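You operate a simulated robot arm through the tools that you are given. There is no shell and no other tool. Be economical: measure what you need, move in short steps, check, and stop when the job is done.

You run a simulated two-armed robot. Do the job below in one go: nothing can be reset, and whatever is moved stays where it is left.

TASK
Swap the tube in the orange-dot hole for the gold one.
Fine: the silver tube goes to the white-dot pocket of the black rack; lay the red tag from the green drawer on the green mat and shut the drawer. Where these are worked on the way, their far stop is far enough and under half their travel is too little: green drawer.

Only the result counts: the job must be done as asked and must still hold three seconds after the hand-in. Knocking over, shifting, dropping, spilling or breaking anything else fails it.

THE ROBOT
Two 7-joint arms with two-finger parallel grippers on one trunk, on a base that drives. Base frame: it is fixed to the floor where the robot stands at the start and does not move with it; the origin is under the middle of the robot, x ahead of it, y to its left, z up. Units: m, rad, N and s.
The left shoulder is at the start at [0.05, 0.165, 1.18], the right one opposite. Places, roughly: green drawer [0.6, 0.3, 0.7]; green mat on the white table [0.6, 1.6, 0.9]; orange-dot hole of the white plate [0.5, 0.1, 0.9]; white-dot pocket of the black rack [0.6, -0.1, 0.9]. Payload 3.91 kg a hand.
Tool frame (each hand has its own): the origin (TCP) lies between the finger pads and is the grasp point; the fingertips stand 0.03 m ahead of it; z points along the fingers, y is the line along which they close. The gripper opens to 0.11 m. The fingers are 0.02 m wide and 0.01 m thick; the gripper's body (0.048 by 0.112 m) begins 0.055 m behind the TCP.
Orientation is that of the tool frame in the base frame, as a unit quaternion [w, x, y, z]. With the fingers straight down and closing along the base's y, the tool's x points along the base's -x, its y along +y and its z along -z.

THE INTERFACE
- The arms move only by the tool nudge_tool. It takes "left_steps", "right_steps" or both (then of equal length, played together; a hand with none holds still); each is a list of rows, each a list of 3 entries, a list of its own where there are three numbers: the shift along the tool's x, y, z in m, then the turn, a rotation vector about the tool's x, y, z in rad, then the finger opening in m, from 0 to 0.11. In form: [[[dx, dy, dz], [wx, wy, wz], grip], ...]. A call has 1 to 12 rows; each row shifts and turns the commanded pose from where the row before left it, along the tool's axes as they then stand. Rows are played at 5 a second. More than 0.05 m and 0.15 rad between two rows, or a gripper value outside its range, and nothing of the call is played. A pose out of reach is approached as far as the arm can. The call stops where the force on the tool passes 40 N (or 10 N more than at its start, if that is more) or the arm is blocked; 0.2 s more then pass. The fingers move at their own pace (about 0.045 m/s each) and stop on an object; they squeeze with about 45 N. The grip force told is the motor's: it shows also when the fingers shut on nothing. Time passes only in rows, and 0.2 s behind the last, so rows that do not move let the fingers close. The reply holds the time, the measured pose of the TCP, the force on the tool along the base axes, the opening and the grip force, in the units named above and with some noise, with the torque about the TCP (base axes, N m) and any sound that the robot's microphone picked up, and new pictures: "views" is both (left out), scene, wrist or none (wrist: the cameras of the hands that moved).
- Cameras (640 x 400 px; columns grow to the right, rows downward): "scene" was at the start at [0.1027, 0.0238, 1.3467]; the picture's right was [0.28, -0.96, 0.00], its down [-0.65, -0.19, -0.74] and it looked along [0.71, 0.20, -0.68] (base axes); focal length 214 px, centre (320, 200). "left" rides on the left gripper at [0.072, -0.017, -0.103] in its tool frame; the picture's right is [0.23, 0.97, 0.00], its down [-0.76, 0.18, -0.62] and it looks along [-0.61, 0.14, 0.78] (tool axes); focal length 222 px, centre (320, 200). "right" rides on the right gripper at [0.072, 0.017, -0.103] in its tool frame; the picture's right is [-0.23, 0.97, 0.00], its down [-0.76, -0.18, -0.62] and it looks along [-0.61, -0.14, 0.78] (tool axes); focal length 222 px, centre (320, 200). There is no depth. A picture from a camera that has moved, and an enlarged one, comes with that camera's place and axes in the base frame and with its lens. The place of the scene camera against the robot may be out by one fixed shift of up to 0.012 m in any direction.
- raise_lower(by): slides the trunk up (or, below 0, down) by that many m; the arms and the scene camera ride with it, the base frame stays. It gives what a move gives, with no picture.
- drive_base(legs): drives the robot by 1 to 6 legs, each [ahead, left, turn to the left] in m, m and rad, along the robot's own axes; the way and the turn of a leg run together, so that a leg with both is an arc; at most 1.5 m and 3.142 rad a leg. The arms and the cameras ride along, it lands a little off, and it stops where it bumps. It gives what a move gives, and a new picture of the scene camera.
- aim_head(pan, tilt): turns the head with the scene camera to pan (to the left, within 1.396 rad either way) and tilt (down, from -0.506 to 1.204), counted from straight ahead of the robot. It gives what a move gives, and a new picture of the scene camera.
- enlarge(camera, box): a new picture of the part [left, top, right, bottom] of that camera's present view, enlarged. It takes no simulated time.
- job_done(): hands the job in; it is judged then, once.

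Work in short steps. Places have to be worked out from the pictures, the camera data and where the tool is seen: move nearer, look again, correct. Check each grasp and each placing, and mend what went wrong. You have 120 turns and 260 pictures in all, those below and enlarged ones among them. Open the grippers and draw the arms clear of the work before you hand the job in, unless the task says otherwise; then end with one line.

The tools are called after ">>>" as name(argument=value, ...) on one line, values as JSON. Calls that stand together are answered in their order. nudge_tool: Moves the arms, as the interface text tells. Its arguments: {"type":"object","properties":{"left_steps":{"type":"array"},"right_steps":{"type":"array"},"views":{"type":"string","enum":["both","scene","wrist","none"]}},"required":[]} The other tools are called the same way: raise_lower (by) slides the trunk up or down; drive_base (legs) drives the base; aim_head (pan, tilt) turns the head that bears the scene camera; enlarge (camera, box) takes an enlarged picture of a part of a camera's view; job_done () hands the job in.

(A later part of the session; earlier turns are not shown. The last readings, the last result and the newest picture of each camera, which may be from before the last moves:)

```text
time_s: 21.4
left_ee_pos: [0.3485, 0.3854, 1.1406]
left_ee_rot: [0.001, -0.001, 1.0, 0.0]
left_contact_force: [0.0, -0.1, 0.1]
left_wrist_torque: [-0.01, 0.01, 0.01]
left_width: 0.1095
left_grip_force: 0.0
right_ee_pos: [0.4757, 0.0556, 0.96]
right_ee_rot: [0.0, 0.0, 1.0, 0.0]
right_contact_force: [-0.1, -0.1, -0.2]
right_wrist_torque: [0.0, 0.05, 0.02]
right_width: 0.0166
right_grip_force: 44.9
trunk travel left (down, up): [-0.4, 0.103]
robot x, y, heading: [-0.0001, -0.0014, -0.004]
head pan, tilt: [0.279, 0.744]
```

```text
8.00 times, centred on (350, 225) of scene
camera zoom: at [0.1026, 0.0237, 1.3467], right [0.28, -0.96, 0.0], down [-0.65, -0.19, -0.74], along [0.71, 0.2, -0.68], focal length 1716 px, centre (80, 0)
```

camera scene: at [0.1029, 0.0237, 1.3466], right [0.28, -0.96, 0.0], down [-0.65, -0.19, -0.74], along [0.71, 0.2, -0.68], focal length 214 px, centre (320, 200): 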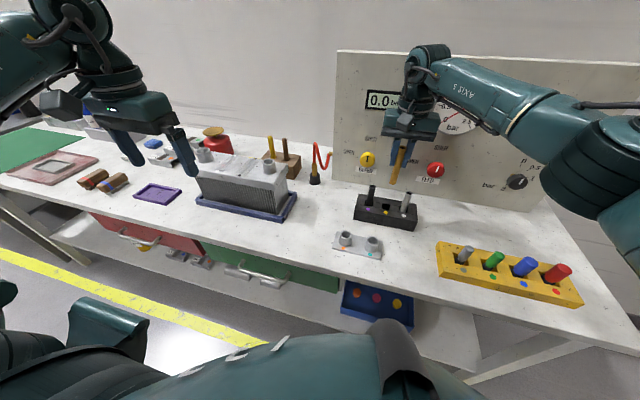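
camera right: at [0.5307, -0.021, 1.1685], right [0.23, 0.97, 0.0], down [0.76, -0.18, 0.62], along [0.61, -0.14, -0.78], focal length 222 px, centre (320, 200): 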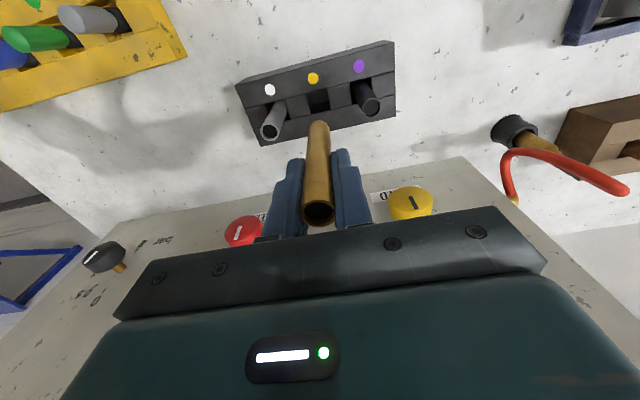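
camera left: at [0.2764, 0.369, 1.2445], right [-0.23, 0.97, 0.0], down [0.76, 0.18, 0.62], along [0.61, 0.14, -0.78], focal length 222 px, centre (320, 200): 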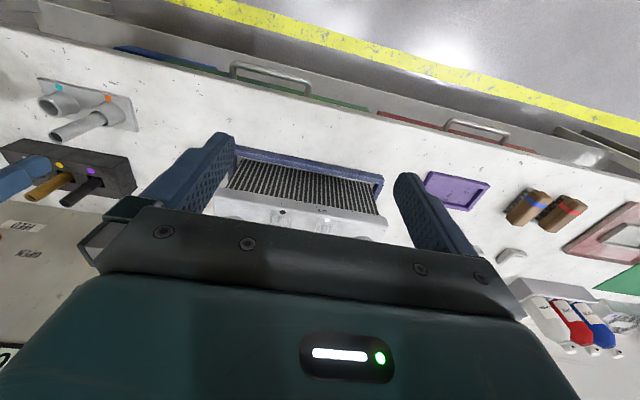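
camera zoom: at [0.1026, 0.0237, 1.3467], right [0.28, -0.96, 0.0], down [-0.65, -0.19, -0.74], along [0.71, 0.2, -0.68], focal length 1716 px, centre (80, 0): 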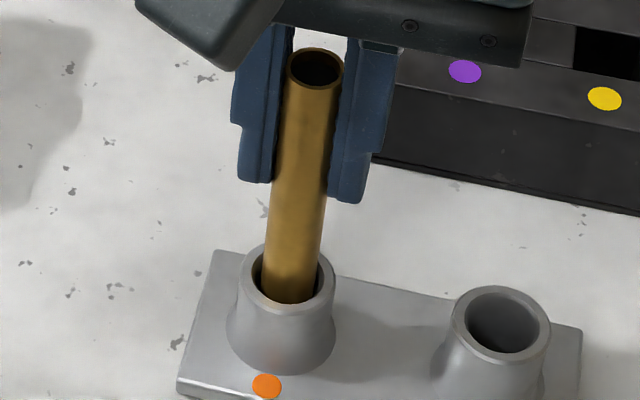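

The tube is inside the hole and centred. I'll lower to the seat.

>>> nudge_tool(right_steps=[[[0, 0, 0.008], [0, 0, 0], 0.0], [[0, 0, 0.006], [0, 0, 0], 0.0], [[0, 0, 0.003], [0, 0, 0], 0.0], [[0, 0, 0.003], [0, 0, 0], 0.0], [[0, 0, 0], [0, 0, 0], 0.0]], views="none")

>>> enlarge(camera="scene", box=[310, 200, 390, 250])

```text
time_s: 22.6
left_ee_pos: [0.347, 0.3856, 1.141]
left_ee_rot: [-0.001, 0.0, 1.0, 0.0]
left_contact_force: [-0.5, 0.2, 0.9]
left_wrist_torque: [-0.02, 0.0, 0.0]
left_width: 0.11
left_grip_force: 0.1
right_ee_pos: [0.4745, 0.0548, 0.9412]
right_ee_rot: [0.001, 0.001, 1.0, 0.001]
right_contact_force: [1.8, -0.6, 12.0]
right_wrist_torque: [-0.18, -0.1, 0.01]
right_width: 0.0163
right_grip_force: 44.9
trunk travel left (down, up): [-0.4, 0.103]
robot x, y, heading: [0.0022, -0.0012, -0.004]
head pan, tilt: [0.279, 0.744]
```

```text
8.00 times, centred on (350, 225) of scene
camera zoom: at [0.1018, 0.0236, 1.347], right [0.28, -0.96, 0.0], down [-0.65, -0.19, -0.74], along [0.71, 0.2, -0.68], focal length 1716 px, centre (80, 0)
```

zoom: 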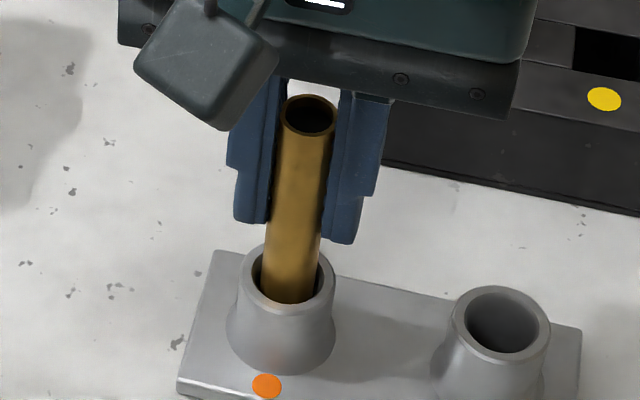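

The 12 N contact and a tube top at the same pixel as the original silver tube show it is seated. I'll release and rise.

>>> nudge_tool(right_steps=[[[0, 0, -0.001], [0, 0, 0], 0.05], [[0, 0, 0], [0, 0, 0], 0.05], [[0, 0, 0], [0, 0, 0], 0.05], [[0, 0, -0.03], [0, 0, 0], 0.05], [[0, 0, -0.04], [0, 0, 0], 0.05], [[0, 0, -0.04], [0, 0, 0], 0.05], [[0, 0, -0.04], [0, 0, 0], 0.05], [[0.03, -0.03, -0.01], [0, 0, 0], 0.05], [[0.03, -0.04, 0], [0, 0, 0], 0.05], [[0.02, -0.04, 0], [0, 0, 0], 0.05], [[0, -0.04, 0], [0, 0, 0], 0.05], [[0, 0, 0], [0, 0, 0], 0.05]], views="scene")

>>> enlarge(camera="scene", box=[310, 160, 470, 280])

>>> enlarge(camera="scene", box=[80, 190, 350, 330])

>>> enlarge(camera="left", box=[100, 20, 560, 200])

```text
time_s: 25.2
left_ee_pos: [0.3476, 0.3856, 1.1396]
left_ee_rot: [0.0, -0.001, 1.0, -0.001]
left_contact_force: [-0.9, 0.3, -0.6]
left_wrist_torque: [-0.01, 0.03, 0.03]
left_width: 0.1098
left_grip_force: 0.1
right_ee_pos: [0.3968, -0.0933, 1.1021]
right_ee_rot: [-0.001, 0.0, 1.0, 0.0]
right_contact_force: [0.0, -0.2, -0.1]
right_wrist_torque: [-0.04, -0.06, 0.0]
right_width: 0.0501
right_grip_force: 0.1
trunk travel left (down, up): [-0.4, 0.103]
robot x, y, heading: [0.0027, 0.0004, 0.0]
head pan, tilt: [0.279, 0.744]
camera scene: at [0.1027, 0.0243, 1.3467], right [0.28, -0.96, 0.0], down [-0.65, -0.19, -0.74], along [0.71, 0.2, -0.68], focal length 214 px, centre (320, 200)
```

scene: 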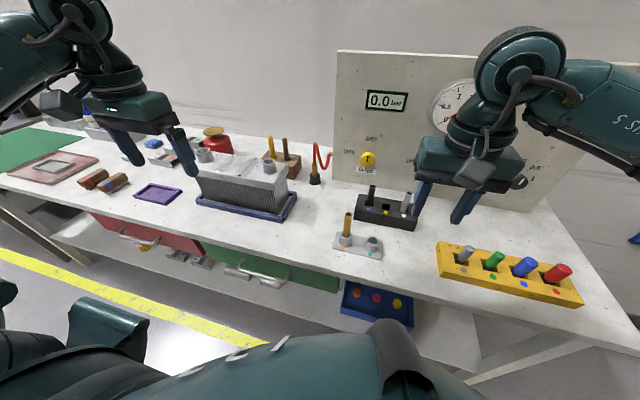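

```text
3.33 times, centred on (390, 220) of scene
camera zoom: at [0.1027, 0.0243, 1.3467], right [0.28, -0.96, 0.0], down [-0.65, -0.19, -0.74], along [0.71, 0.2, -0.68], focal length 715 px, centre (87, 133)
```

zoom: 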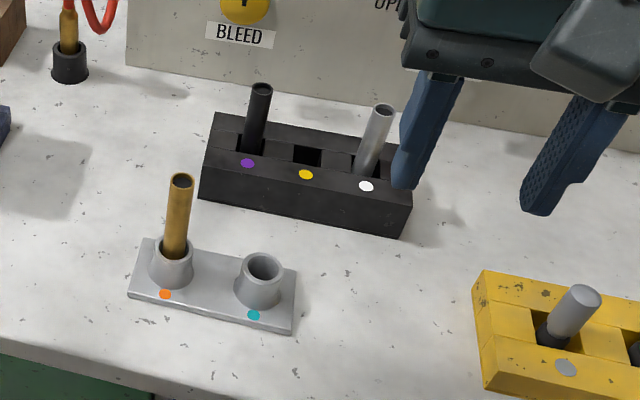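

```text
2.37 times, centred on (215, 260) of scene
camera zoom: at [0.1027, 0.0243, 1.3467], right [0.28, -0.96, 0.0], down [-0.65, -0.19, -0.74], along [0.71, 0.2, -0.68], focal length 508 px, centre (569, 58)
```

zoom: 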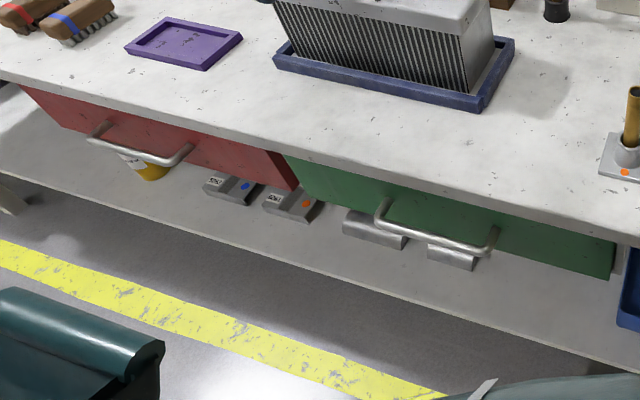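

```text
1.39 times, centred on (330, 110) of left
camera zoom: at [0.2767, 0.3696, 1.2441], right [-0.23, 0.97, 0.0], down [0.76, 0.18, 0.62], along [0.61, 0.14, -0.78], focal length 309 px, centre (306, 325)
```

zoom: 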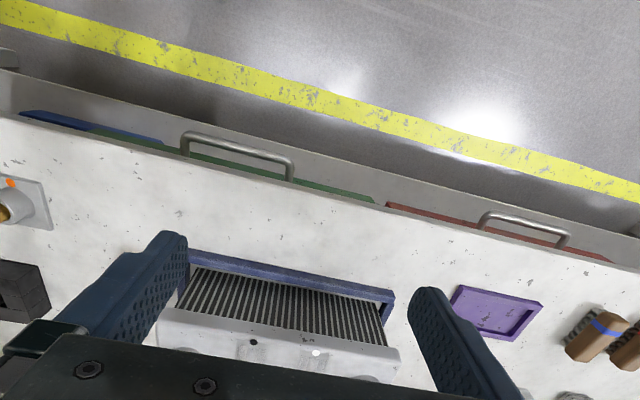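

The swap is done: gold in the orange hole, silver in the white pocket, both upright. Next is the green drawer, whose handle bar spans y≈0.21–0.37 at x≈0.39, z≈0.70, below the table edge. I'll back the robot off and then grip it horizontally with the left hand.

>>> drive_base(legs=[[-0.35, 0, 0]])

```text
time_s: 27.5
left_ee_pos: [-0.0011, 0.3855, 1.1409]
left_ee_rot: [0.001, 0.0, 1.0, -0.001]
left_contact_force: [-0.6, -0.1, -0.1]
left_wrist_torque: [-0.01, -0.03, -0.02]
left_width: 0.1102
left_grip_force: 0.1
right_ee_pos: [0.0478, -0.0923, 1.1013]
right_ee_rot: [0.0, 0.002, 1.0, 0.0]
right_contact_force: [-0.7, 0.2, -0.1]
right_wrist_torque: [-0.02, 0.0, 0.01]
right_width: 0.0501
right_grip_force: 0.1
trunk travel left (down, up): [-0.4, 0.103]
robot x, y, heading: [-0.3518, -0.0006, -0.005]
head pan, tilt: [0.279, 0.744]
camera scene: at [-0.2469, 0.0239, 1.3467], right [0.27, -0.96, 0.0], down [-0.65, -0.19, -0.74], along [0.71, 0.2, -0.68], focal length 214 px, centre (320, 200)
```

scene: 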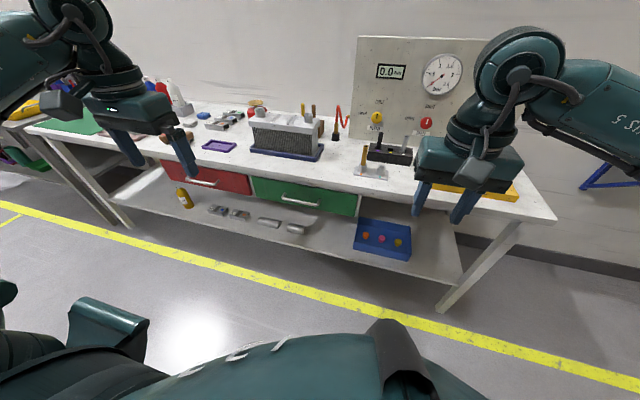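

Clear of the table. I'll move the left hand forward and begin pitching it to point ahead, and take a closer look at the drawer.

>>> nudge_tool(left_steps=[[[-0.05, 0, 0], [0, 0, 0], 0.08], [[-0.05, 0, 0], [0, 0, 0], 0.08], [[-0.05, 0, 0], [0, 0, 0], 0.08], [[0, 0, 0], [0, -0.15, 0], 0.08], [[0, 0, 0], [0, -0.15, 0], 0.08], [[0, 0, 0], [0, -0.15, 0], 0.08], [[0, 0, 0], [0, -0.15, 0], 0.08], [[0, 0, 0], [0, -0.15, 0], 0.08], [[0, 0, 0], [0, -0.15, 0], 0.08], [[0, 0, 0], [0, -0.15, 0], 0.08], [[0, 0, 0], [0, -0.15, 0], 0.08]], views="none")

>>> enlarge(camera="scene", box=[230, 160, 390, 260])

```text
time_s: 29.9
left_ee_pos: [0.149, 0.3853, 1.1394]
left_ee_rot: [0.565, 0.001, 0.825, -0.001]
left_contact_force: [-0.2, 0.2, -0.1]
left_wrist_torque: [-0.04, -0.01, 0.05]
left_width: 0.0801
left_grip_force: 0.2
right_ee_pos: [0.0482, -0.0925, 1.1025]
right_ee_rot: [0.0, 0.001, 1.0, -0.001]
right_contact_force: [-1.4, -0.5, -0.1]
right_wrist_torque: [-0.02, 0.02, 0.02]
right_width: 0.0503
right_grip_force: 0.0
trunk travel left (down, up): [-0.4, 0.103]
robot x, y, heading: [-0.3506, 0.0, -0.003]
head pan, tilt: [0.279, 0.744]
```

```text
4.00 times, centred on (310, 210) of scene
camera zoom: at [-0.2465, 0.0239, 1.3467], right [0.27, -0.96, 0.0], down [-0.65, -0.19, -0.74], along [0.71, 0.2, -0.68], focal length 858 px, centre (360, 160)
```

zoom: 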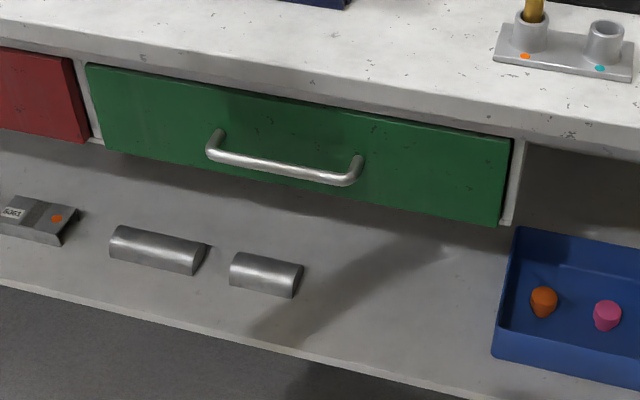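

Two scene views put the handle at x≈0.40, z≈0.685, y≈0.30. I'll finish the pitch and roll the hand so the fingers close vertically.

>>> nudge_tool(left_steps=[[[0, 0, 0], [0, -0.15, 0], 0.08], [[0, 0, 0], [0, -0.15, 0], 0.08], [[0, 0, 0], [0, -0.071, 0], 0.08], [[0, 0, 0], [0, 0, 0.15], 0.08], [[0, 0, 0], [0, 0, 0.15], 0.08], [[0, 0, 0], [0, 0, 0.15], 0.08], [[0, 0, 0], [0, 0, 0.15], 0.08], [[0, 0, 0], [0, 0, 0.15], 0.08], [[0, 0, 0], [0, 0, 0.15], 0.08], [[0, 0, 0], [0, 0, 0.15], 0.08], [[0, 0, 0], [0, 0, 0.15], 0.08], [[0, 0, 0], [0, 0, 0.15], 0.08]], views="none")

>>> raise_lower(by=-0.35)

>>> nudge_tool(left_steps=[[[0, 0, 0], [0, 0, 0.15], 0.08], [[0, 0, 0], [0, 0, 0.071], 0.08], [[0, 0, 0], [0, 0, 0], 0.08]])

```text
time_s: 32.5
left_ee_pos: [0.1499, 0.3848, 1.1521]
left_ee_rot: [0.528, 0.423, 0.634, 0.374]
left_contact_force: [-0.6, 0.7, 0.2]
left_wrist_torque: [0.01, 0.01, -0.01]
left_width: 0.08
left_grip_force: 0.1
left hand out of reach, approached as far as the arm can: row 2, 3, 4, 12
right_ee_pos: [0.0493, -0.0925, 1.1005]
right_ee_rot: [0.0, 0.001, 1.0, 0.0]
right_contact_force: [-0.2, 0.2, -0.4]
right_wrist_torque: [0.01, 0.02, 0.03]
right_width: 0.0499
right_grip_force: 0.1
trunk travel left (down, up): [-0.4, 0.103]
robot x, y, heading: [-0.3522, -0.0021, 0.0]
head pan, tilt: [0.279, 0.744]
```

```text
time_s: 35.9
left_ee_pos: [0.1506, 0.3826, 0.8013]
left_ee_rot: [0.528, 0.423, 0.634, 0.374]
left_contact_force: [0.6, 0.3, -0.6]
left_wrist_torque: [0.0, 0.0, 0.03]
left_width: 0.0799
left_grip_force: 0.0
right_ee_pos: [0.0475, -0.0919, 0.7509]
right_ee_rot: [0.0, 0.002, 1.0, 0.001]
right_contact_force: [0.8, -0.5, 0.2]
right_wrist_torque: [-0.01, -0.04, 0.0]
right_width: 0.05
right_grip_force: 0.1
trunk travel left (down, up): [-0.05, 0.453]
robot x, y, heading: [-0.3502, -0.0012, -0.003]
head pan, tilt: [0.279, 0.744]
```

```text
time_s: 36.7
left_ee_pos: [0.1504, 0.3777, 0.8088]
left_ee_rot: [0.516, 0.437, 0.625, 0.39]
left_contact_force: [-0.2, 0.1, 0.0]
left_wrist_torque: [0.02, -0.01, 0.01]
left_width: 0.0802
left_grip_force: 0.0
left hand out of reach, approached as far as the arm can: row 1
right_ee_pos: [0.0481, -0.093, 0.7523]
right_ee_rot: [0.0, 0.0, 1.0, 0.0]
right_contact_force: [1.2, 0.1, 0.2]
right_wrist_torque: [0.03, -0.01, 0.0]
right_width: 0.0503
right_grip_force: 0.1
trunk travel left (down, up): [-0.05, 0.453]
robot x, y, heading: [-0.3507, -0.0003, -0.003]
head pan, tilt: [0.279, 0.744]
camera scene: at [-0.2461, 0.0242, 0.9966], right [0.27, -0.96, 0.0], down [-0.65, -0.19, -0.74], along [0.71, 0.2, -0.68], focal length 214 px, centre (320, 200)
camera left: at [0.0411, 0.4388, 0.7876], right [0.12, 0.52, 0.84], down [-0.52, -0.69, 0.5], along [0.84, -0.5, 0.19], focal length 222 px, centre (320, 200)
```

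scene: 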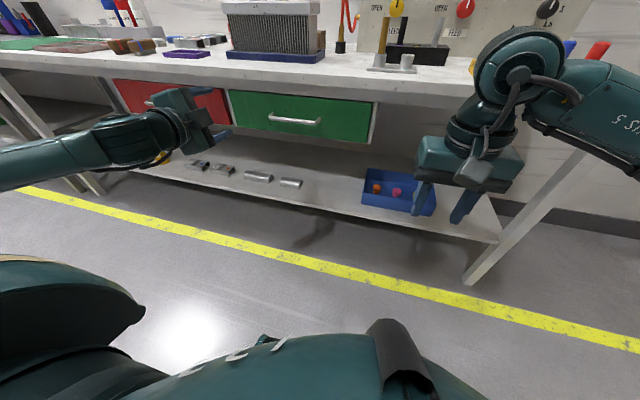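
left: 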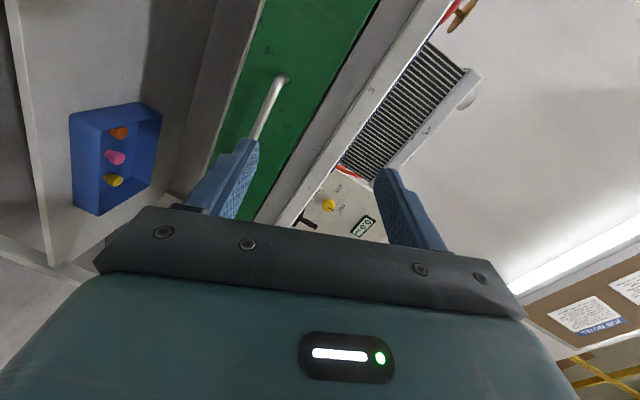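

The wrist hit a limit: the hand points forward but is about 18° short in roll and 9° down in pitch. I'll move it nearer the handle, where the arm is more extended, and then finish the turn.

>>> nudge_tool(left_steps=[[[-0.013, -0.029, 0.035], [0, 0, 0], 0.08], [[-0.013, -0.029, 0.035], [0, 0, 0], 0.08], [[-0.013, -0.029, 0.035], [0, 0, 0], 0.08], [[-0.013, -0.029, 0.035], [0, 0, 0], 0.08], [[0, 0, 0], [0, -0.08, 0.1], 0.08], [[0, 0, 0], [0, -0.08, 0.1], 0.08], [[0, 0, 0], [0, 0, 0.1], 0.08], [[0, 0, 0], [0, 0, 0], 0.08]])

```text
time_s: 38.5
left_ee_pos: [0.2489, 0.3857, 0.8729]
left_ee_rot: [0.487, 0.57, 0.502, 0.431]
left_contact_force: [0.4, 0.8, 0.8]
left_wrist_torque: [-0.02, 0.02, 0.02]
left_width: 0.0801
left_grip_force: 0.1
left hand out of reach, approached as far as the arm can: row 1, 2, 3, 4, 5, 6, 7
right_ee_pos: [0.049, -0.0928, 0.7511]
right_ee_rot: [0.0, 0.0, 1.0, -0.001]
right_contact_force: [0.4, 0.1, 0.5]
right_wrist_torque: [0.02, -0.02, 0.0]
right_width: 0.05
right_grip_force: 0.0
trunk travel left (down, up): [-0.05, 0.453]
robot x, y, heading: [-0.3442, 0.0004, -0.005]
head pan, tilt: [0.279, 0.744]
camera scene: at [-0.2465, 0.0238, 0.9967], right [0.27, -0.96, 0.0], down [-0.65, -0.19, -0.74], along [0.71, 0.2, -0.68], focal length 214 px, centre (320, 200)
camera left: at [0.1529, 0.471, 0.8721], right [0.18, 0.2, 0.96], down [-0.68, -0.68, 0.27], along [0.71, -0.7, 0.02], focal length 222 px, centre (320, 200)
```

scene: 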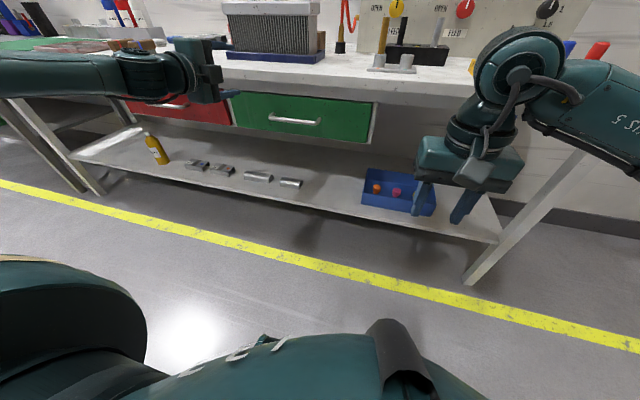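
left: 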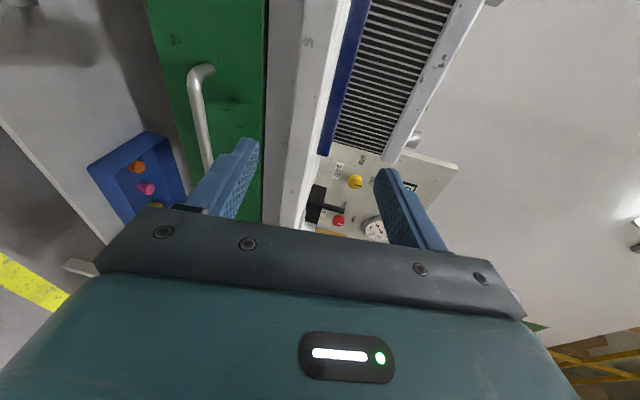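

The roll is now right and the fingers close almost vertically, but the position lagged. I'll test moving straight down from here.

>>> nudge_tool(left_steps=[[[0, -0.04, 0.006], [0, 0, 0], 0.08], [[0, -0.04, 0.006], [0, 0, 0], 0.08], [[0, 0, 0], [0, 0, 0], 0.08]], views="scene")

```text
time_s: 39.3
left_ee_pos: [0.2477, 0.3862, 0.8716]
left_ee_rot: [0.487, 0.571, 0.501, 0.431]
left_contact_force: [0.4, 0.9, -0.2]
left_wrist_torque: [0.0, -0.02, -0.01]
left_width: 0.0799
left_grip_force: 0.0
left hand out of reach, approached as far as the arm can: row 1, 2
right_ee_pos: [0.0479, -0.0941, 0.7509]
right_ee_rot: [0.0, 0.001, 1.0, 0.0]
right_contact_force: [-0.1, 0.1, -0.9]
right_wrist_torque: [-0.02, -0.01, -0.02]
right_width: 0.0504
right_grip_force: 0.1
trunk travel left (down, up): [-0.05, 0.453]
robot x, y, heading: [-0.3498, 0.004, -0.003]
head pan, tilt: [0.279, 0.744]
camera scene: at [-0.2464, 0.0239, 0.9967], right [0.27, -0.96, 0.0], down [-0.65, -0.19, -0.74], along [0.71, 0.2, -0.68], focal length 214 px, centre (320, 200)
```

scene: 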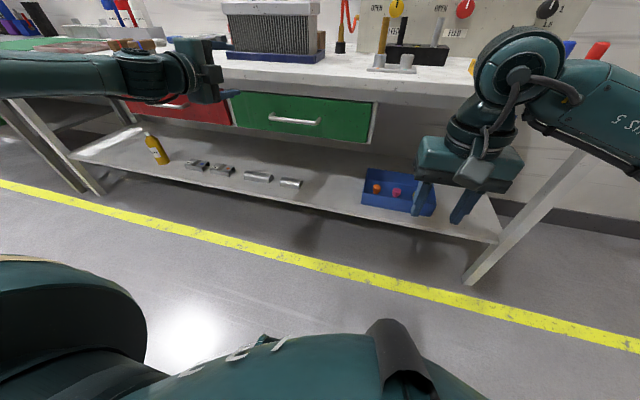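

Still stuck at this wrist angle. The fingers close vertically, so yaw doesn't matter for a bar along y. I'll yaw the hand to the right, more in line with the forearm, and then try moving down.

>>> nudge_tool(left_steps=[[[0, 0, 0], [0, -0.15, 0], 0.08], [[0, 0, 0], [0, -0.15, 0], 0.08], [[0, 0, 0], [0, -0.15, 0], 0.08], [[0, 0, 0], [0, -0.15, 0], 0.08], [[0, 0, 0], [0, 0, 0], 0.08]], views="scene")

```text
time_s: 40.5
left_ee_pos: [0.2481, 0.3847, 0.9101]
left_ee_rot: [0.615, 0.672, 0.33, 0.247]
left_contact_force: [-0.4, -0.1, -0.2]
left_wrist_torque: [0.01, 0.0, -0.01]
left_width: 0.0802
left_grip_force: 0.1
left hand out of reach, approached as far as the arm can: row 1, 2, 3, 4
right_ee_pos: [0.0479, -0.0914, 0.7513]
right_ee_rot: [-0.001, 0.0, 1.0, 0.0]
right_contact_force: [0.5, 0.3, 0.6]
right_wrist_torque: [-0.06, 0.01, -0.01]
right_width: 0.0501
right_grip_force: 0.1
trunk travel left (down, up): [-0.05, 0.453]
robot x, y, heading: [-0.3484, -0.0019, -0.006]
head pan, tilt: [0.279, 0.744]
camera scene: at [-0.2464, 0.0239, 0.9967], right [0.27, -0.96, 0.0], down [-0.65, -0.19, -0.74], along [0.71, 0.2, -0.68], focal length 214 px, centre (320, 200)
```

scene: 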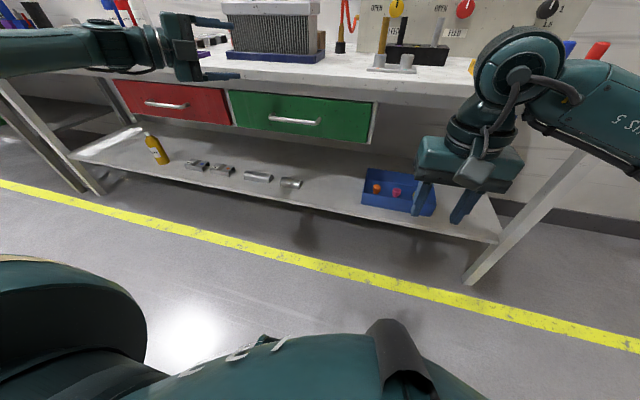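

The wrist is at a limit with the trunk this low. I'll raise the trunk, so the forearm can slope down to the handle, and unwind the hand's turns.

>>> raise_lower(by=0.35)

>>> nudge_tool(left_steps=[[[0, 0, 0], [0, 0.15, 0], 0.08], [[0, 0, 0], [0, 0.15, 0], 0.08], [[0, 0, 0], [0, 0.15, 0], 0.08], [[0, 0, 0], [0, 0.15, 0], 0.08], [[0, 0, 0], [0, 0, -0.15], 0.08], [[0, 0, 0], [0, 0, -0.15], 0.08], [[0, 0, 0], [0, 0, -0.15], 0.08], [[0, 0, 0], [0, 0, -0.15], 0.08], [[0, 0, 0], [0, 0, -0.15], 0.08], [[0, 0, 0], [0, 0, -0.15], 0.08], [[0, 0, 0], [0, 0, -0.15], 0.08], [[0, 0, 0], [0, 0, -0.15], 0.08]], views="none")

```text
time_s: 43.9
left_ee_pos: [0.2484, 0.3837, 1.2593]
left_ee_rot: [0.615, 0.672, 0.329, 0.248]
left_contact_force: [0.3, -0.3, 0.6]
left_wrist_torque: [-0.01, 0.01, 0.05]
left_width: 0.0799
left_grip_force: 0.1
right_ee_pos: [0.0483, -0.0938, 1.1004]
right_ee_rot: [0.0, 0.001, 1.0, 0.0]
right_contact_force: [0.4, -0.5, -1.0]
right_wrist_torque: [0.0, -0.01, 0.01]
right_width: 0.05
right_grip_force: 0.1
trunk travel left (down, up): [-0.4, 0.103]
robot x, y, heading: [-0.349, -0.0007, -0.003]
head pan, tilt: [0.279, 0.744]
```

```text
time_s: 46.5
left_ee_pos: [0.2498, 0.3841, 1.2595]
left_ee_rot: [0.65, 0.188, 0.732, 0.081]
left_contact_force: [-0.4, -0.4, 0.0]
left_wrist_torque: [0.0, 0.03, 0.03]
left_width: 0.0802
left_grip_force: 0.0
right_ee_pos: [0.049, -0.0916, 1.1024]
right_ee_rot: [0.001, 0.002, 1.0, 0.0]
right_contact_force: [0.0, 0.6, 0.4]
right_wrist_torque: [-0.08, 0.0, 0.03]
right_width: 0.0499
right_grip_force: 0.0
trunk travel left (down, up): [-0.4, 0.103]
robot x, y, heading: [-0.3493, 0.0003, -0.0]
head pan, tilt: [0.279, 0.744]
```

Unwinding works without limits. I'll remove the rest of the roll and pitch down to about 45°, then descend in front of the table.

>>> nudge_tool(left_steps=[[[0, 0, 0], [0, 0, -0.15], 0.08], [[0, 0, 0], [0, 0, -0.15], 0.08], [[0, 0, 0], [0, 0, -0.1], 0.08], [[0, 0, 0], [0, 0.15, 0], 0.08], [[0, 0, 0], [0, 0.15, 0], 0.08], [[0, 0, 0], [0, 0.15, 0], 0.08], [[0, 0, 0], [0, 0.15, 0], 0.08], [[0, 0, 0], [0, 0, 0], 0.08]], views="none")

```text
time_s: 48.3
left_ee_pos: [0.2347, 0.4124, 1.225]
left_ee_rot: [0.467, 0.064, 0.88, -0.062]
left_contact_force: [0.3, -0.1, 0.0]
left_wrist_torque: [-0.02, -0.02, 0.04]
left_width: 0.0798
left_grip_force: 0.1
left hand out of reach, approached as far as the arm can: row 5, 6, 7
right_ee_pos: [0.0481, -0.0935, 1.101]
right_ee_rot: [0.0, 0.001, 1.0, 0.0]
right_contact_force: [-0.1, 0.2, 0.1]
right_wrist_torque: [0.02, 0.01, 0.0]
right_width: 0.0502
right_grip_force: 0.1
trunk travel left (down, up): [-0.4, 0.103]
robot x, y, heading: [-0.3485, 0.0043, -0.001]
head pan, tilt: [0.279, 0.744]
```

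The arm was overextended there. I'll bring the hand down to about (0.20, 0.30, 0.80), in front of the table.

>>> nudge_tool(left_steps=[[[0.0373, -0.0095, 0.0227], [0, 0, 0], 0.08], [[0.0373, -0.0095, 0.0227], [0, 0, 0], 0.08], [[0.0373, -0.0095, 0.0227], [0, 0, 0], 0.08], [[0.0373, -0.0095, 0.0227], [0, 0, 0], 0.08], [[0.0373, -0.0095, 0.0227], [0, 0, 0], 0.08], [[0.0373, -0.0095, 0.0227], [0, 0, 0], 0.08], [[0.0373, -0.0095, 0.0227], [0, 0, 0], 0.08], [[0.0373, -0.0095, 0.0227], [0, 0, 0], 0.08], [[0.0373, -0.0095, 0.0227], [0, 0, 0], 0.08], [[0.0373, -0.0095, 0.0227], [0, 0, 0], 0.08], [[0, 0, 0], [0, 0, 0], 0.08]], views="both")

```text
time_s: 50.7
left_ee_pos: [0.1979, 0.3433, 0.9606]
left_ee_rot: [0.465, 0.065, 0.881, -0.062]
left_contact_force: [0.3, -0.2, -0.5]
left_wrist_torque: [-0.02, -0.03, -0.06]
left_width: 0.0804
left_grip_force: 0.1
left hand out of reach, approached as far as the arm can: row 7, 8, 9, 10
right_ee_pos: [0.0484, -0.093, 1.1016]
right_ee_rot: [0.0, 0.001, 1.0, 0.0]
right_contact_force: [0.6, -0.1, -0.2]
right_wrist_torque: [0.0, 0.01, 0.0]
right_width: 0.0501
right_grip_force: 0.0
trunk travel left (down, up): [-0.4, 0.103]
robot x, y, heading: [-0.3459, 0.0012, -0.001]
head pan, tilt: [0.279, 0.744]
camera scene: at [-0.2464, 0.0239, 1.3467], right [0.27, -0.96, 0.0], down [-0.65, -0.19, -0.74], along [0.71, 0.2, -0.68], focal length 214 px, centre (320, 200)
camera left: at [0.0723, 0.3472, 0.958], right [0.04, 0.97, -0.24], down [-0.05, 0.24, 0.97], along [1.0, -0.03, 0.06], focal length 222 px, centre (320, 200)
```

scene: 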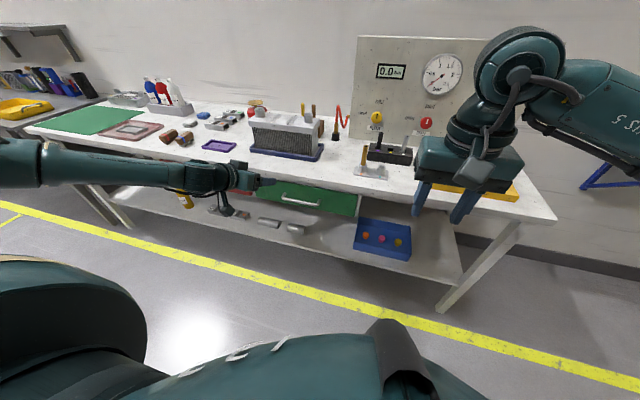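
left: 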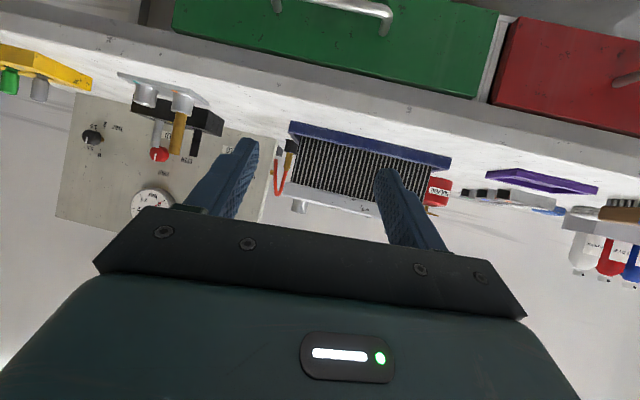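

The wrist is limited by the current elbow pose. Before choosing another grasp, I'll measure the handle and table edge more closely in this level wrist view.

>>> enlarge(camera="left", box=[170, 0, 520, 130])

>>> enlarge(camera="scene", box=[0, 60, 320, 240])

```text
1.83 times, centred on (345, 65) of left
camera zoom: at [0.0723, 0.3472, 0.958], right [0.04, 0.97, -0.24], down [-0.05, 0.24, 0.97], along [1.0, -0.03, 0.06], focal length 406 px, centre (274, 447)
```

zoom: 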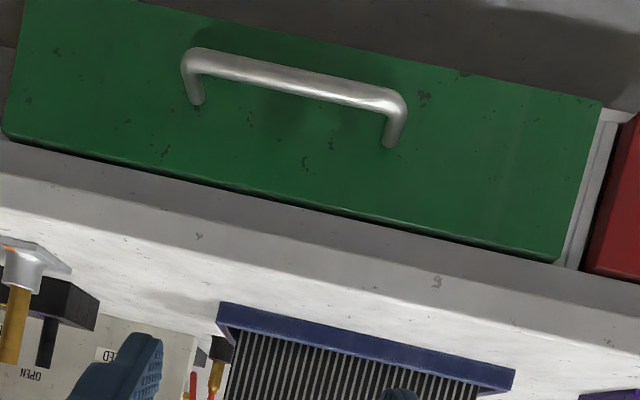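

```text
2.00 times, centred on (160, 150) of scene
camera zoom: at [-0.2464, 0.0239, 1.3467], right [0.27, -0.96, 0.0], down [-0.65, -0.19, -0.74], along [0.71, 0.2, -0.68], focal length 429 px, centre (640, 300)
```

zoom: 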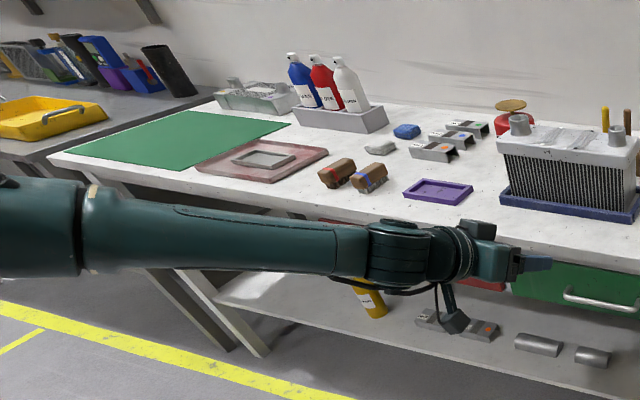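

Measured: the bar is at x≈0.393, z≈0.706, y 0.205–0.369, standing about 43 mm off the drawer face. The table edge is directly above at x≈0.385, underside z≈0.80. A forward-tilted grasp is needed, so I'll return the hand to pointing down to reset the arm, then lower it and tilt there.

>>> nudge_tool(left_steps=[[[0, 0, 0], [0, 0.15, 0], 0.08], [[0, 0, 0], [0, 0.15, 0], 0.08], [[0, 0, 0], [0, 0.15, 0], 0.08], [[0, 0, 0], [0, 0.15, 0], 0.08], [[0, 0, 0], [0, 0.15, 0], 0.08], [[0, 0, 0], [0, 0.15, 0], 0.08], [[0, 0, 0], [0, 0.08, 0], 0.08], [[0, 0, 0], [0, 0, -0.115], 0.08], [[0, 0, 0], [0, 0, -0.115], 0.08], [[0, 0, 0], [0, 0, 0], 0.08]], views="scene")

```text
time_s: 52.9
left_ee_pos: [0.1994, 0.3465, 0.96]
left_ee_rot: [-0.004, -0.03, 0.999, -0.024]
left_contact_force: [-0.4, -0.1, 0.3]
left_wrist_torque: [-0.03, 0.01, -0.01]
left_width: 0.0798
left_grip_force: 0.1
left hand out of reach, approached as far as the arm can: row 3
right_ee_pos: [0.0484, -0.0924, 1.1017]
right_ee_rot: [0.001, 0.001, 1.0, 0.0]
right_contact_force: [-0.1, 0.2, -1.6]
right_wrist_torque: [-0.02, -0.02, 0.01]
right_width: 0.0502
right_grip_force: 0.0
trunk travel left (down, up): [-0.4, 0.103]
robot x, y, heading: [-0.3461, -0.0017, -0.004]
head pan, tilt: [0.279, 0.744]
camera scene: at [-0.2464, 0.024, 1.3467], right [0.27, -0.96, 0.0], down [-0.65, -0.19, -0.74], along [0.71, 0.2, -0.68], focal length 214 px, centre (320, 200)
```

scene: 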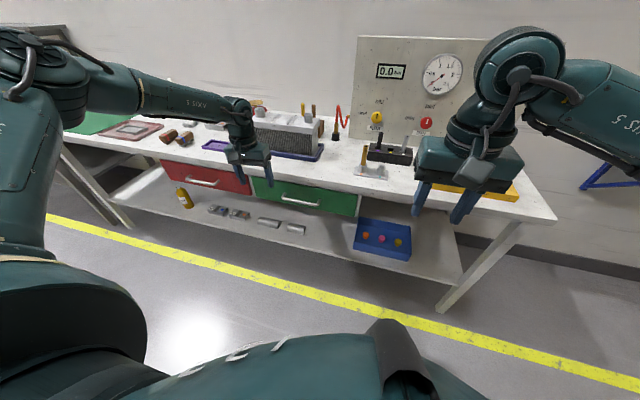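

The hand points down again with the forearm leading forward. I'll descend to z≈0.76 in front of the table at y≈0.30 and pitch forward progressively there.

>>> nudge_tool(left_steps=[[[0, -0.01, 0.04], [0, 0, 0], 0.08], [[0, -0.01, 0.04], [0, 0, 0], 0.08], [[0, -0.01, 0.04], [0, 0, 0], 0.08], [[0, -0.01, 0.04], [0, 0, 0], 0.08], [[0, -0.005, 0.03], [0, 0, 0], 0.08], [[0, 0, 0], [0, -0.15, 0], 0.08], [[0, 0, 0], [0, -0.15, 0], 0.08], [[0, 0, 0], [0, -0.15, 0], 0.08], [[0, 0, 0], [0, -0.15, 0], 0.08], [[0, 0, 0], [0, -0.15, 0], 0.08], [[0, 0, 0], [0, -0.15, 0], 0.08], [[0, 0, 0], [0, 0, 0], 0.08]], views="scene")

```text
time_s: 55.5
left_ee_pos: [0.1454, 0.3251, 0.9304]
left_ee_rot: [0.424, -0.037, 0.905, -0.008]
left_contact_force: [-0.1, -0.1, 0.2]
left_wrist_torque: [0.02, 0.04, -0.03]
left_width: 0.0803
left_grip_force: 0.2
left hand out of reach, approached as far as the arm can: row 2, 3, 4, 5, 10, 11
right_ee_pos: [0.0497, -0.0941, 1.1015]
right_ee_rot: [0.0, 0.001, 1.0, -0.001]
right_contact_force: [-0.5, 0.2, 0.1]
right_wrist_torque: [-0.01, 0.01, 0.03]
right_width: 0.05
right_grip_force: 0.1
trunk travel left (down, up): [-0.4, 0.103]
robot x, y, heading: [-0.3531, -0.0012, -0.008]
head pan, tilt: [0.279, 0.744]
camera scene: at [-0.2464, 0.0241, 1.3467], right [0.27, -0.96, 0.0], down [-0.65, -0.19, -0.74], along [0.71, 0.2, -0.68], focal length 214 px, centre (320, 200)
```

scene: 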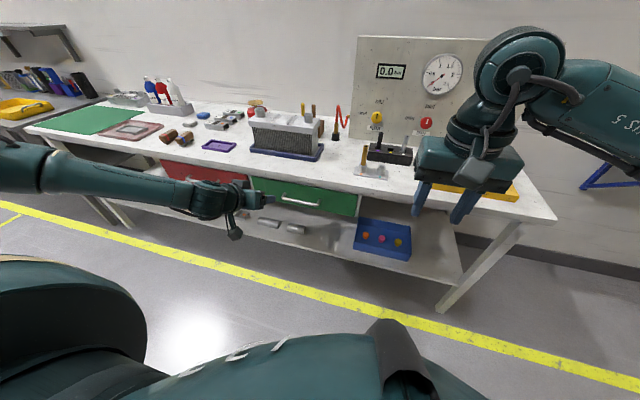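

Those flags came from sheer reach: the hand is over 0.62 m from the robot's axis. I'll pull the hand in, lower the trunk 0.2 m, drive 0.2 m closer and retry.

>>> nudge_tool(left_steps=[[[0.041, 0, -0.023], [0, 0, 0], 0.08], [[0.041, 0, -0.023], [0, 0, 0], 0.08], [[0.041, 0, -0.023], [0, 0, 0], 0.08], [[0, 0, 0], [0, 0, 0], 0.08]], views="none")

>>> raise_lower(by=-0.2)

>>> drive_base(legs=[[0.2, 0, 0]])

```text
time_s: 56.5
left_ee_pos: [0.0292, 0.3525, 0.9434]
left_ee_rot: [0.429, -0.044, 0.902, 0.007]
left_contact_force: [0.6, -0.9, 0.5]
left_wrist_torque: [-0.01, -0.02, -0.03]
left_width: 0.08
left_grip_force: 0.1
left hand out of reach, approached as far as the arm can: row 1, 2, 3
right_ee_pos: [0.0493, -0.0938, 1.1005]
right_ee_rot: [-0.001, 0.001, 1.0, 0.0]
right_contact_force: [-0.5, -0.7, 1.1]
right_wrist_torque: [0.04, -0.02, 0.0]
right_width: 0.05
right_grip_force: 0.1
trunk travel left (down, up): [-0.4, 0.103]
robot x, y, heading: [-0.3506, 0.0005, 0.001]
head pan, tilt: [0.279, 0.744]
```

```text
time_s: 58.7
left_ee_pos: [0.0284, 0.3516, 0.7434]
left_ee_rot: [0.428, -0.046, 0.902, 0.008]
left_contact_force: [0.1, -0.1, 0.6]
left_wrist_torque: [0.0, 0.01, -0.01]
left_width: 0.0802
left_grip_force: 0.1
right_ee_pos: [0.0488, -0.0936, 0.9009]
right_ee_rot: [0.0, 0.001, 1.0, -0.001]
right_contact_force: [-0.1, -0.1, -0.5]
right_wrist_torque: [-0.01, -0.01, 0.0]
right_width: 0.05
right_grip_force: 0.0
trunk travel left (down, up): [-0.2, 0.303]
robot x, y, heading: [-0.3467, 0.0045, -0.01]
head pan, tilt: [0.279, 0.744]
```

```text
time_s: 60.3
left_ee_pos: [0.2249, 0.3521, 0.7415]
left_ee_rot: [0.429, -0.044, 0.902, 0.007]
left_contact_force: [-0.3, -0.3, 0.2]
left_wrist_torque: [0.02, 0.0, 0.04]
left_width: 0.0796
left_grip_force: 0.1
right_ee_pos: [0.2451, -0.0936, 0.9011]
right_ee_rot: [0.0, 0.002, 1.0, 0.0]
right_contact_force: [0.2, 0.5, 1.1]
right_wrist_torque: [0.03, -0.01, -0.02]
right_width: 0.0506
right_grip_force: 0.0
trunk travel left (down, up): [-0.2, 0.303]
robot x, y, heading: [-0.1512, 0.0036, 0.001]
head pan, tilt: [0.279, 0.744]
camera scene: at [-0.0501, 0.0235, 1.1466], right [0.27, -0.96, 0.0], down [-0.65, -0.19, -0.74], along [0.71, 0.2, -0.68], focal length 214 px, centre (320, 200)
```

scene: 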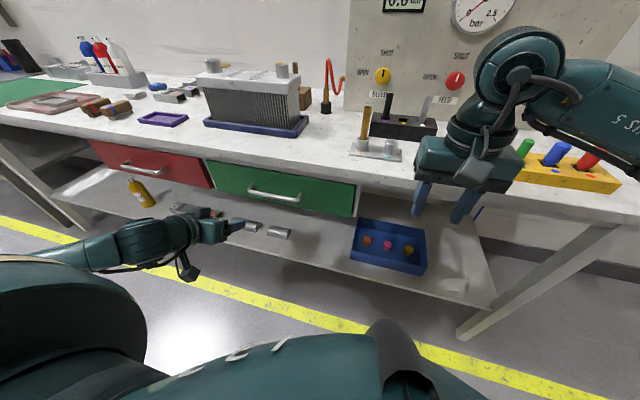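

Even inward moves were flagged, so it's the wrist angle against the sideways forearm. A hand yawed 45° right with vertical closing was attainable before and still suits the bar. I'll rotate directly toward that orientation.

>>> nudge_tool(left_steps=[[[0, 0, 0], [0.0116, -0.0847, 0.1232], 0.08], [[0, 0, 0], [0.0116, -0.0847, 0.1232], 0.08], [[0, 0, 0], [0.0116, -0.0847, 0.1232], 0.08], [[0, 0, 0], [0.0116, -0.0847, 0.1232], 0.08], [[0, 0, 0], [0.0116, -0.0847, 0.1232], 0.08], [[0, 0, 0], [0.0116, -0.0847, 0.1232], 0.08], [[0, 0, 0], [0.0116, -0.0847, 0.1232], 0.08], [[0, 0, 0], [0.0116, -0.0847, 0.1232], 0.08], [[0, 0, 0], [0.0116, -0.0847, 0.1232], 0.08], [[0, 0, 0], [0.0116, -0.0847, 0.1232], 0.08], [[0, 0, 0], [0.0116, -0.0847, 0.1232], 0.08], [[0, 0, 0], [0, 0, 0], 0.08]], views="scene")

```text
time_s: 62.9
left_ee_pos: [0.2694, 0.4047, 0.855]
left_ee_rot: [0.642, 0.4, 0.629, 0.181]
left_contact_force: [0.3, -1.2, -0.6]
left_wrist_torque: [-0.01, 0.01, -0.01]
left_width: 0.08
left_grip_force: 0.1
left hand out of reach, approached as far as the arm can: row 5, 6, 7, 8, 9, 10, 11
right_ee_pos: [0.2454, -0.0936, 0.9006]
right_ee_rot: [0.0, 0.001, 1.0, -0.001]
right_contact_force: [-0.2, -0.3, 0.6]
right_wrist_torque: [-0.01, 0.02, -0.02]
right_width: 0.0501
right_grip_force: 0.0
trunk travel left (down, up): [-0.2, 0.303]
robot x, y, heading: [-0.1487, 0.0033, -0.002]
head pan, tilt: [0.279, 0.744]
camera scene: at [-0.0502, 0.0236, 1.1467], right [0.27, -0.96, 0.0], down [-0.65, -0.19, -0.74], along [0.71, 0.2, -0.68], focal length 214 px, centre (320, 200)
```

scene: 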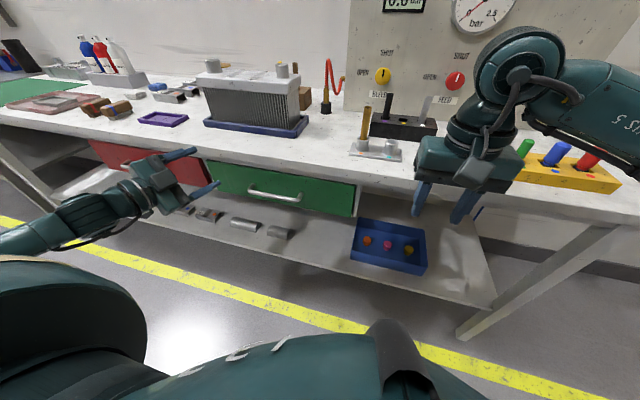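

The arm manages this orientation when the hand is about 0.12 m below the shoulder. I'll lower the trunk 0.15 m to bring it to handle height, then finish the roll.

>>> raise_lower(by=-0.15)

>>> nudge_tool(left_steps=[[[0, 0, 0], [0, 0, 0.14], 0.08], [[0, 0, 0], [0, 0, 0.14], 0.08], [[0, 0, 0], [0, 0, 0.14], 0.08], [[0, 0, 0], [0, 0, 0.14], 0.08], [[0, 0, 0], [0, 0, 0.14], 0.08], [[0, 0, 0], [0, 0, 0], 0.08]], views="both")

```text
time_s: 64.6
left_ee_pos: [0.2691, 0.405, 0.7046]
left_ee_rot: [0.642, 0.4, 0.629, 0.181]
left_contact_force: [-0.2, 0.1, -0.4]
left_wrist_torque: [0.0, 0.0, -0.02]
left_width: 0.0798
left_grip_force: 0.0
right_ee_pos: [0.2445, -0.0948, 0.7507]
right_ee_rot: [0.0, 0.0, 1.0, 0.0]
right_contact_force: [-0.8, 0.4, 0.5]
right_wrist_torque: [0.05, 0.04, 0.01]
right_width: 0.0501
right_grip_force: 0.2
trunk travel left (down, up): [-0.05, 0.453]
robot x, y, heading: [-0.1524, 0.0011, -0.003]
head pan, tilt: [0.279, 0.744]
```

```text
time_s: 66.0
left_ee_pos: [0.3352, 0.3607, 0.7767]
left_ee_rot: [0.614, 0.472, 0.578, 0.258]
left_contact_force: [0.3, 0.5, 0.8]
left_wrist_torque: [-0.01, -0.01, 0.02]
left_width: 0.0801
left_grip_force: 0.0
left hand out of reach, approached as far as the arm can: row 1, 2, 3, 4, 5
right_ee_pos: [0.2445, -0.0946, 0.7512]
right_ee_rot: [0.0, 0.001, 1.0, 0.001]
right_contact_force: [-0.3, 0.4, 0.5]
right_wrist_torque: [0.03, 0.02, 0.0]
right_width: 0.05
right_grip_force: 0.1
trunk travel left (down, up): [-0.05, 0.453]
robot x, y, heading: [-0.1548, 0.0004, -0.004]
head pan, tilt: [0.279, 0.744]
camera scene: at [-0.0502, 0.0236, 0.9967], right [0.27, -0.96, 0.0], down [-0.65, -0.19, -0.74], along [0.71, 0.2, -0.68], focal length 214 px, centre (320, 200)
camera left: at [0.2476, 0.4455, 0.7408], right [0.27, 0.61, 0.75], down [-0.7, -0.41, 0.58], along [0.66, -0.68, 0.32], focal length 222 px, centre (320, 200)
```

scene: 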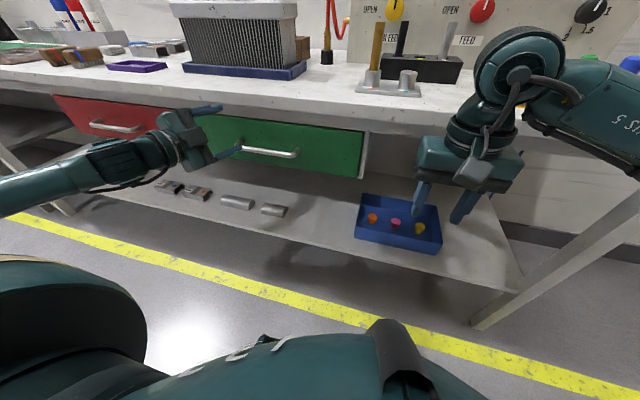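
left: 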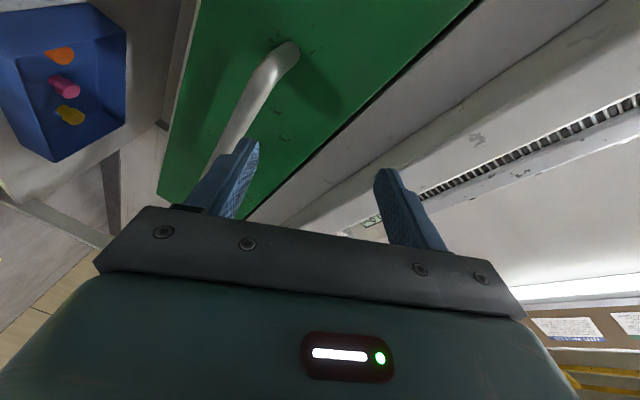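

Rolling this way pushes the wrist into its limit. I'll back off from the table edge and roll the other way, putting the camera on the right side, which is equally good for a vertical pinch.

>>> nudge_tool(left_steps=[[[-0.01, -0.011, -0.047], [0, 0, 0], 0.08], [[-0.01, -0.011, -0.047], [0, 0, 0], 0.08], [[0, 0, 0], [0, 0, -0.15], 0.08], [[0, 0, 0], [0, 0, -0.15], 0.08], [[0, 0, 0], [0, 0, -0.15], 0.08], [[0, 0, 0], [0, 0, -0.15], 0.08], [[0, 0, 0], [0, 0, -0.15], 0.08], [[0, 0, 0], [0, 0, -0.15], 0.08], [[0, 0, 0], [0, 0, -0.15], 0.08], [[0, 0, 0], [0, 0, -0.15], 0.08], [[0, 0, 0], [0, 0, -0.15], 0.08], [[0, 0, 0], [0, 0, -0.15], 0.08]], views="none")

>>> nudge_tool(left_steps=[[[0, 0, 0], [0, 0, -0.15], 0.08], [[0, 0, 0], [0, 0, -0.15], 0.08], [[0, 0, 0], [0, 0, -0.15], 0.08], [[0, 0, 0], [0, 0, -0.15], 0.08], [[0, 0, 0], [0, 0, 0], 0.08]], views="both")

```text
time_s: 68.6
left_ee_pos: [0.2802, 0.3146, 0.7845]
left_ee_rot: [0.624, -0.049, 0.745, -0.231]
left_contact_force: [0.5, -0.4, 1.2]
left_wrist_torque: [0.0, 0.02, -0.04]
left_width: 0.0801
left_grip_force: 0.0
left hand out of reach, approached as far as the arm can: row 1, 2
right_ee_pos: [0.2442, -0.0934, 0.7509]
right_ee_rot: [0.0, 0.001, 1.0, 0.0]
right_contact_force: [0.4, 0.7, -0.2]
right_wrist_torque: [-0.01, -0.01, 0.03]
right_width: 0.0501
right_grip_force: 0.1
trunk travel left (down, up): [-0.05, 0.453]
robot x, y, heading: [-0.1526, -0.0011, -0.001]
head pan, tilt: [0.279, 0.744]
```

```text
time_s: 69.8
left_ee_pos: [0.2801, 0.3144, 0.7842]
left_ee_rot: [0.528, -0.267, 0.697, -0.405]
left_contact_force: [0.0, 0.3, 0.3]
left_wrist_torque: [0.03, -0.02, 0.01]
left_width: 0.0798
left_grip_force: 0.1
right_ee_pos: [0.2451, -0.093, 0.7519]
right_ee_rot: [0.0, 0.0, 1.0, 0.0]
right_contact_force: [-0.8, -0.5, -0.8]
right_wrist_torque: [-0.02, 0.01, 0.01]
right_width: 0.0501
right_grip_force: 0.0
trunk travel left (down, up): [-0.05, 0.453]
robot x, y, heading: [-0.1524, -0.0006, -0.003]
head pan, tilt: [0.279, 0.744]
camera scene: at [-0.0502, 0.0236, 0.9967], right [0.27, -0.96, 0.0], down [-0.65, -0.19, -0.74], along [0.71, 0.2, -0.68], focal length 214 px, centre (320, 200)
camera left: at [0.1607, 0.2775, 0.773], right [-0.01, 0.33, -0.94], down [-0.36, 0.88, 0.32], along [0.93, 0.34, 0.11], focal length 222 px, centre (320, 200)
```

scene: 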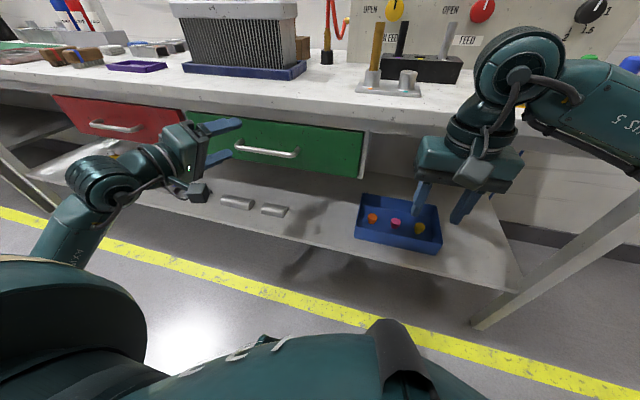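
left: 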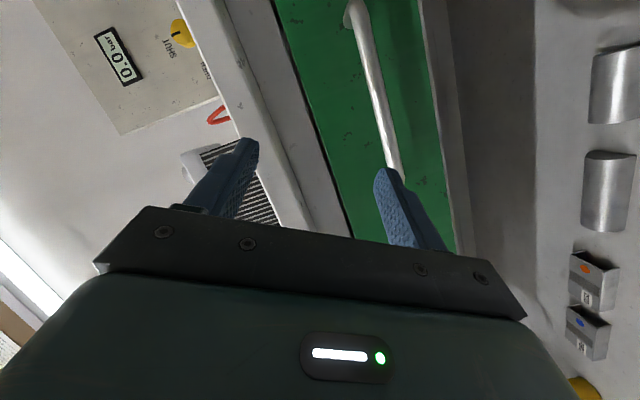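

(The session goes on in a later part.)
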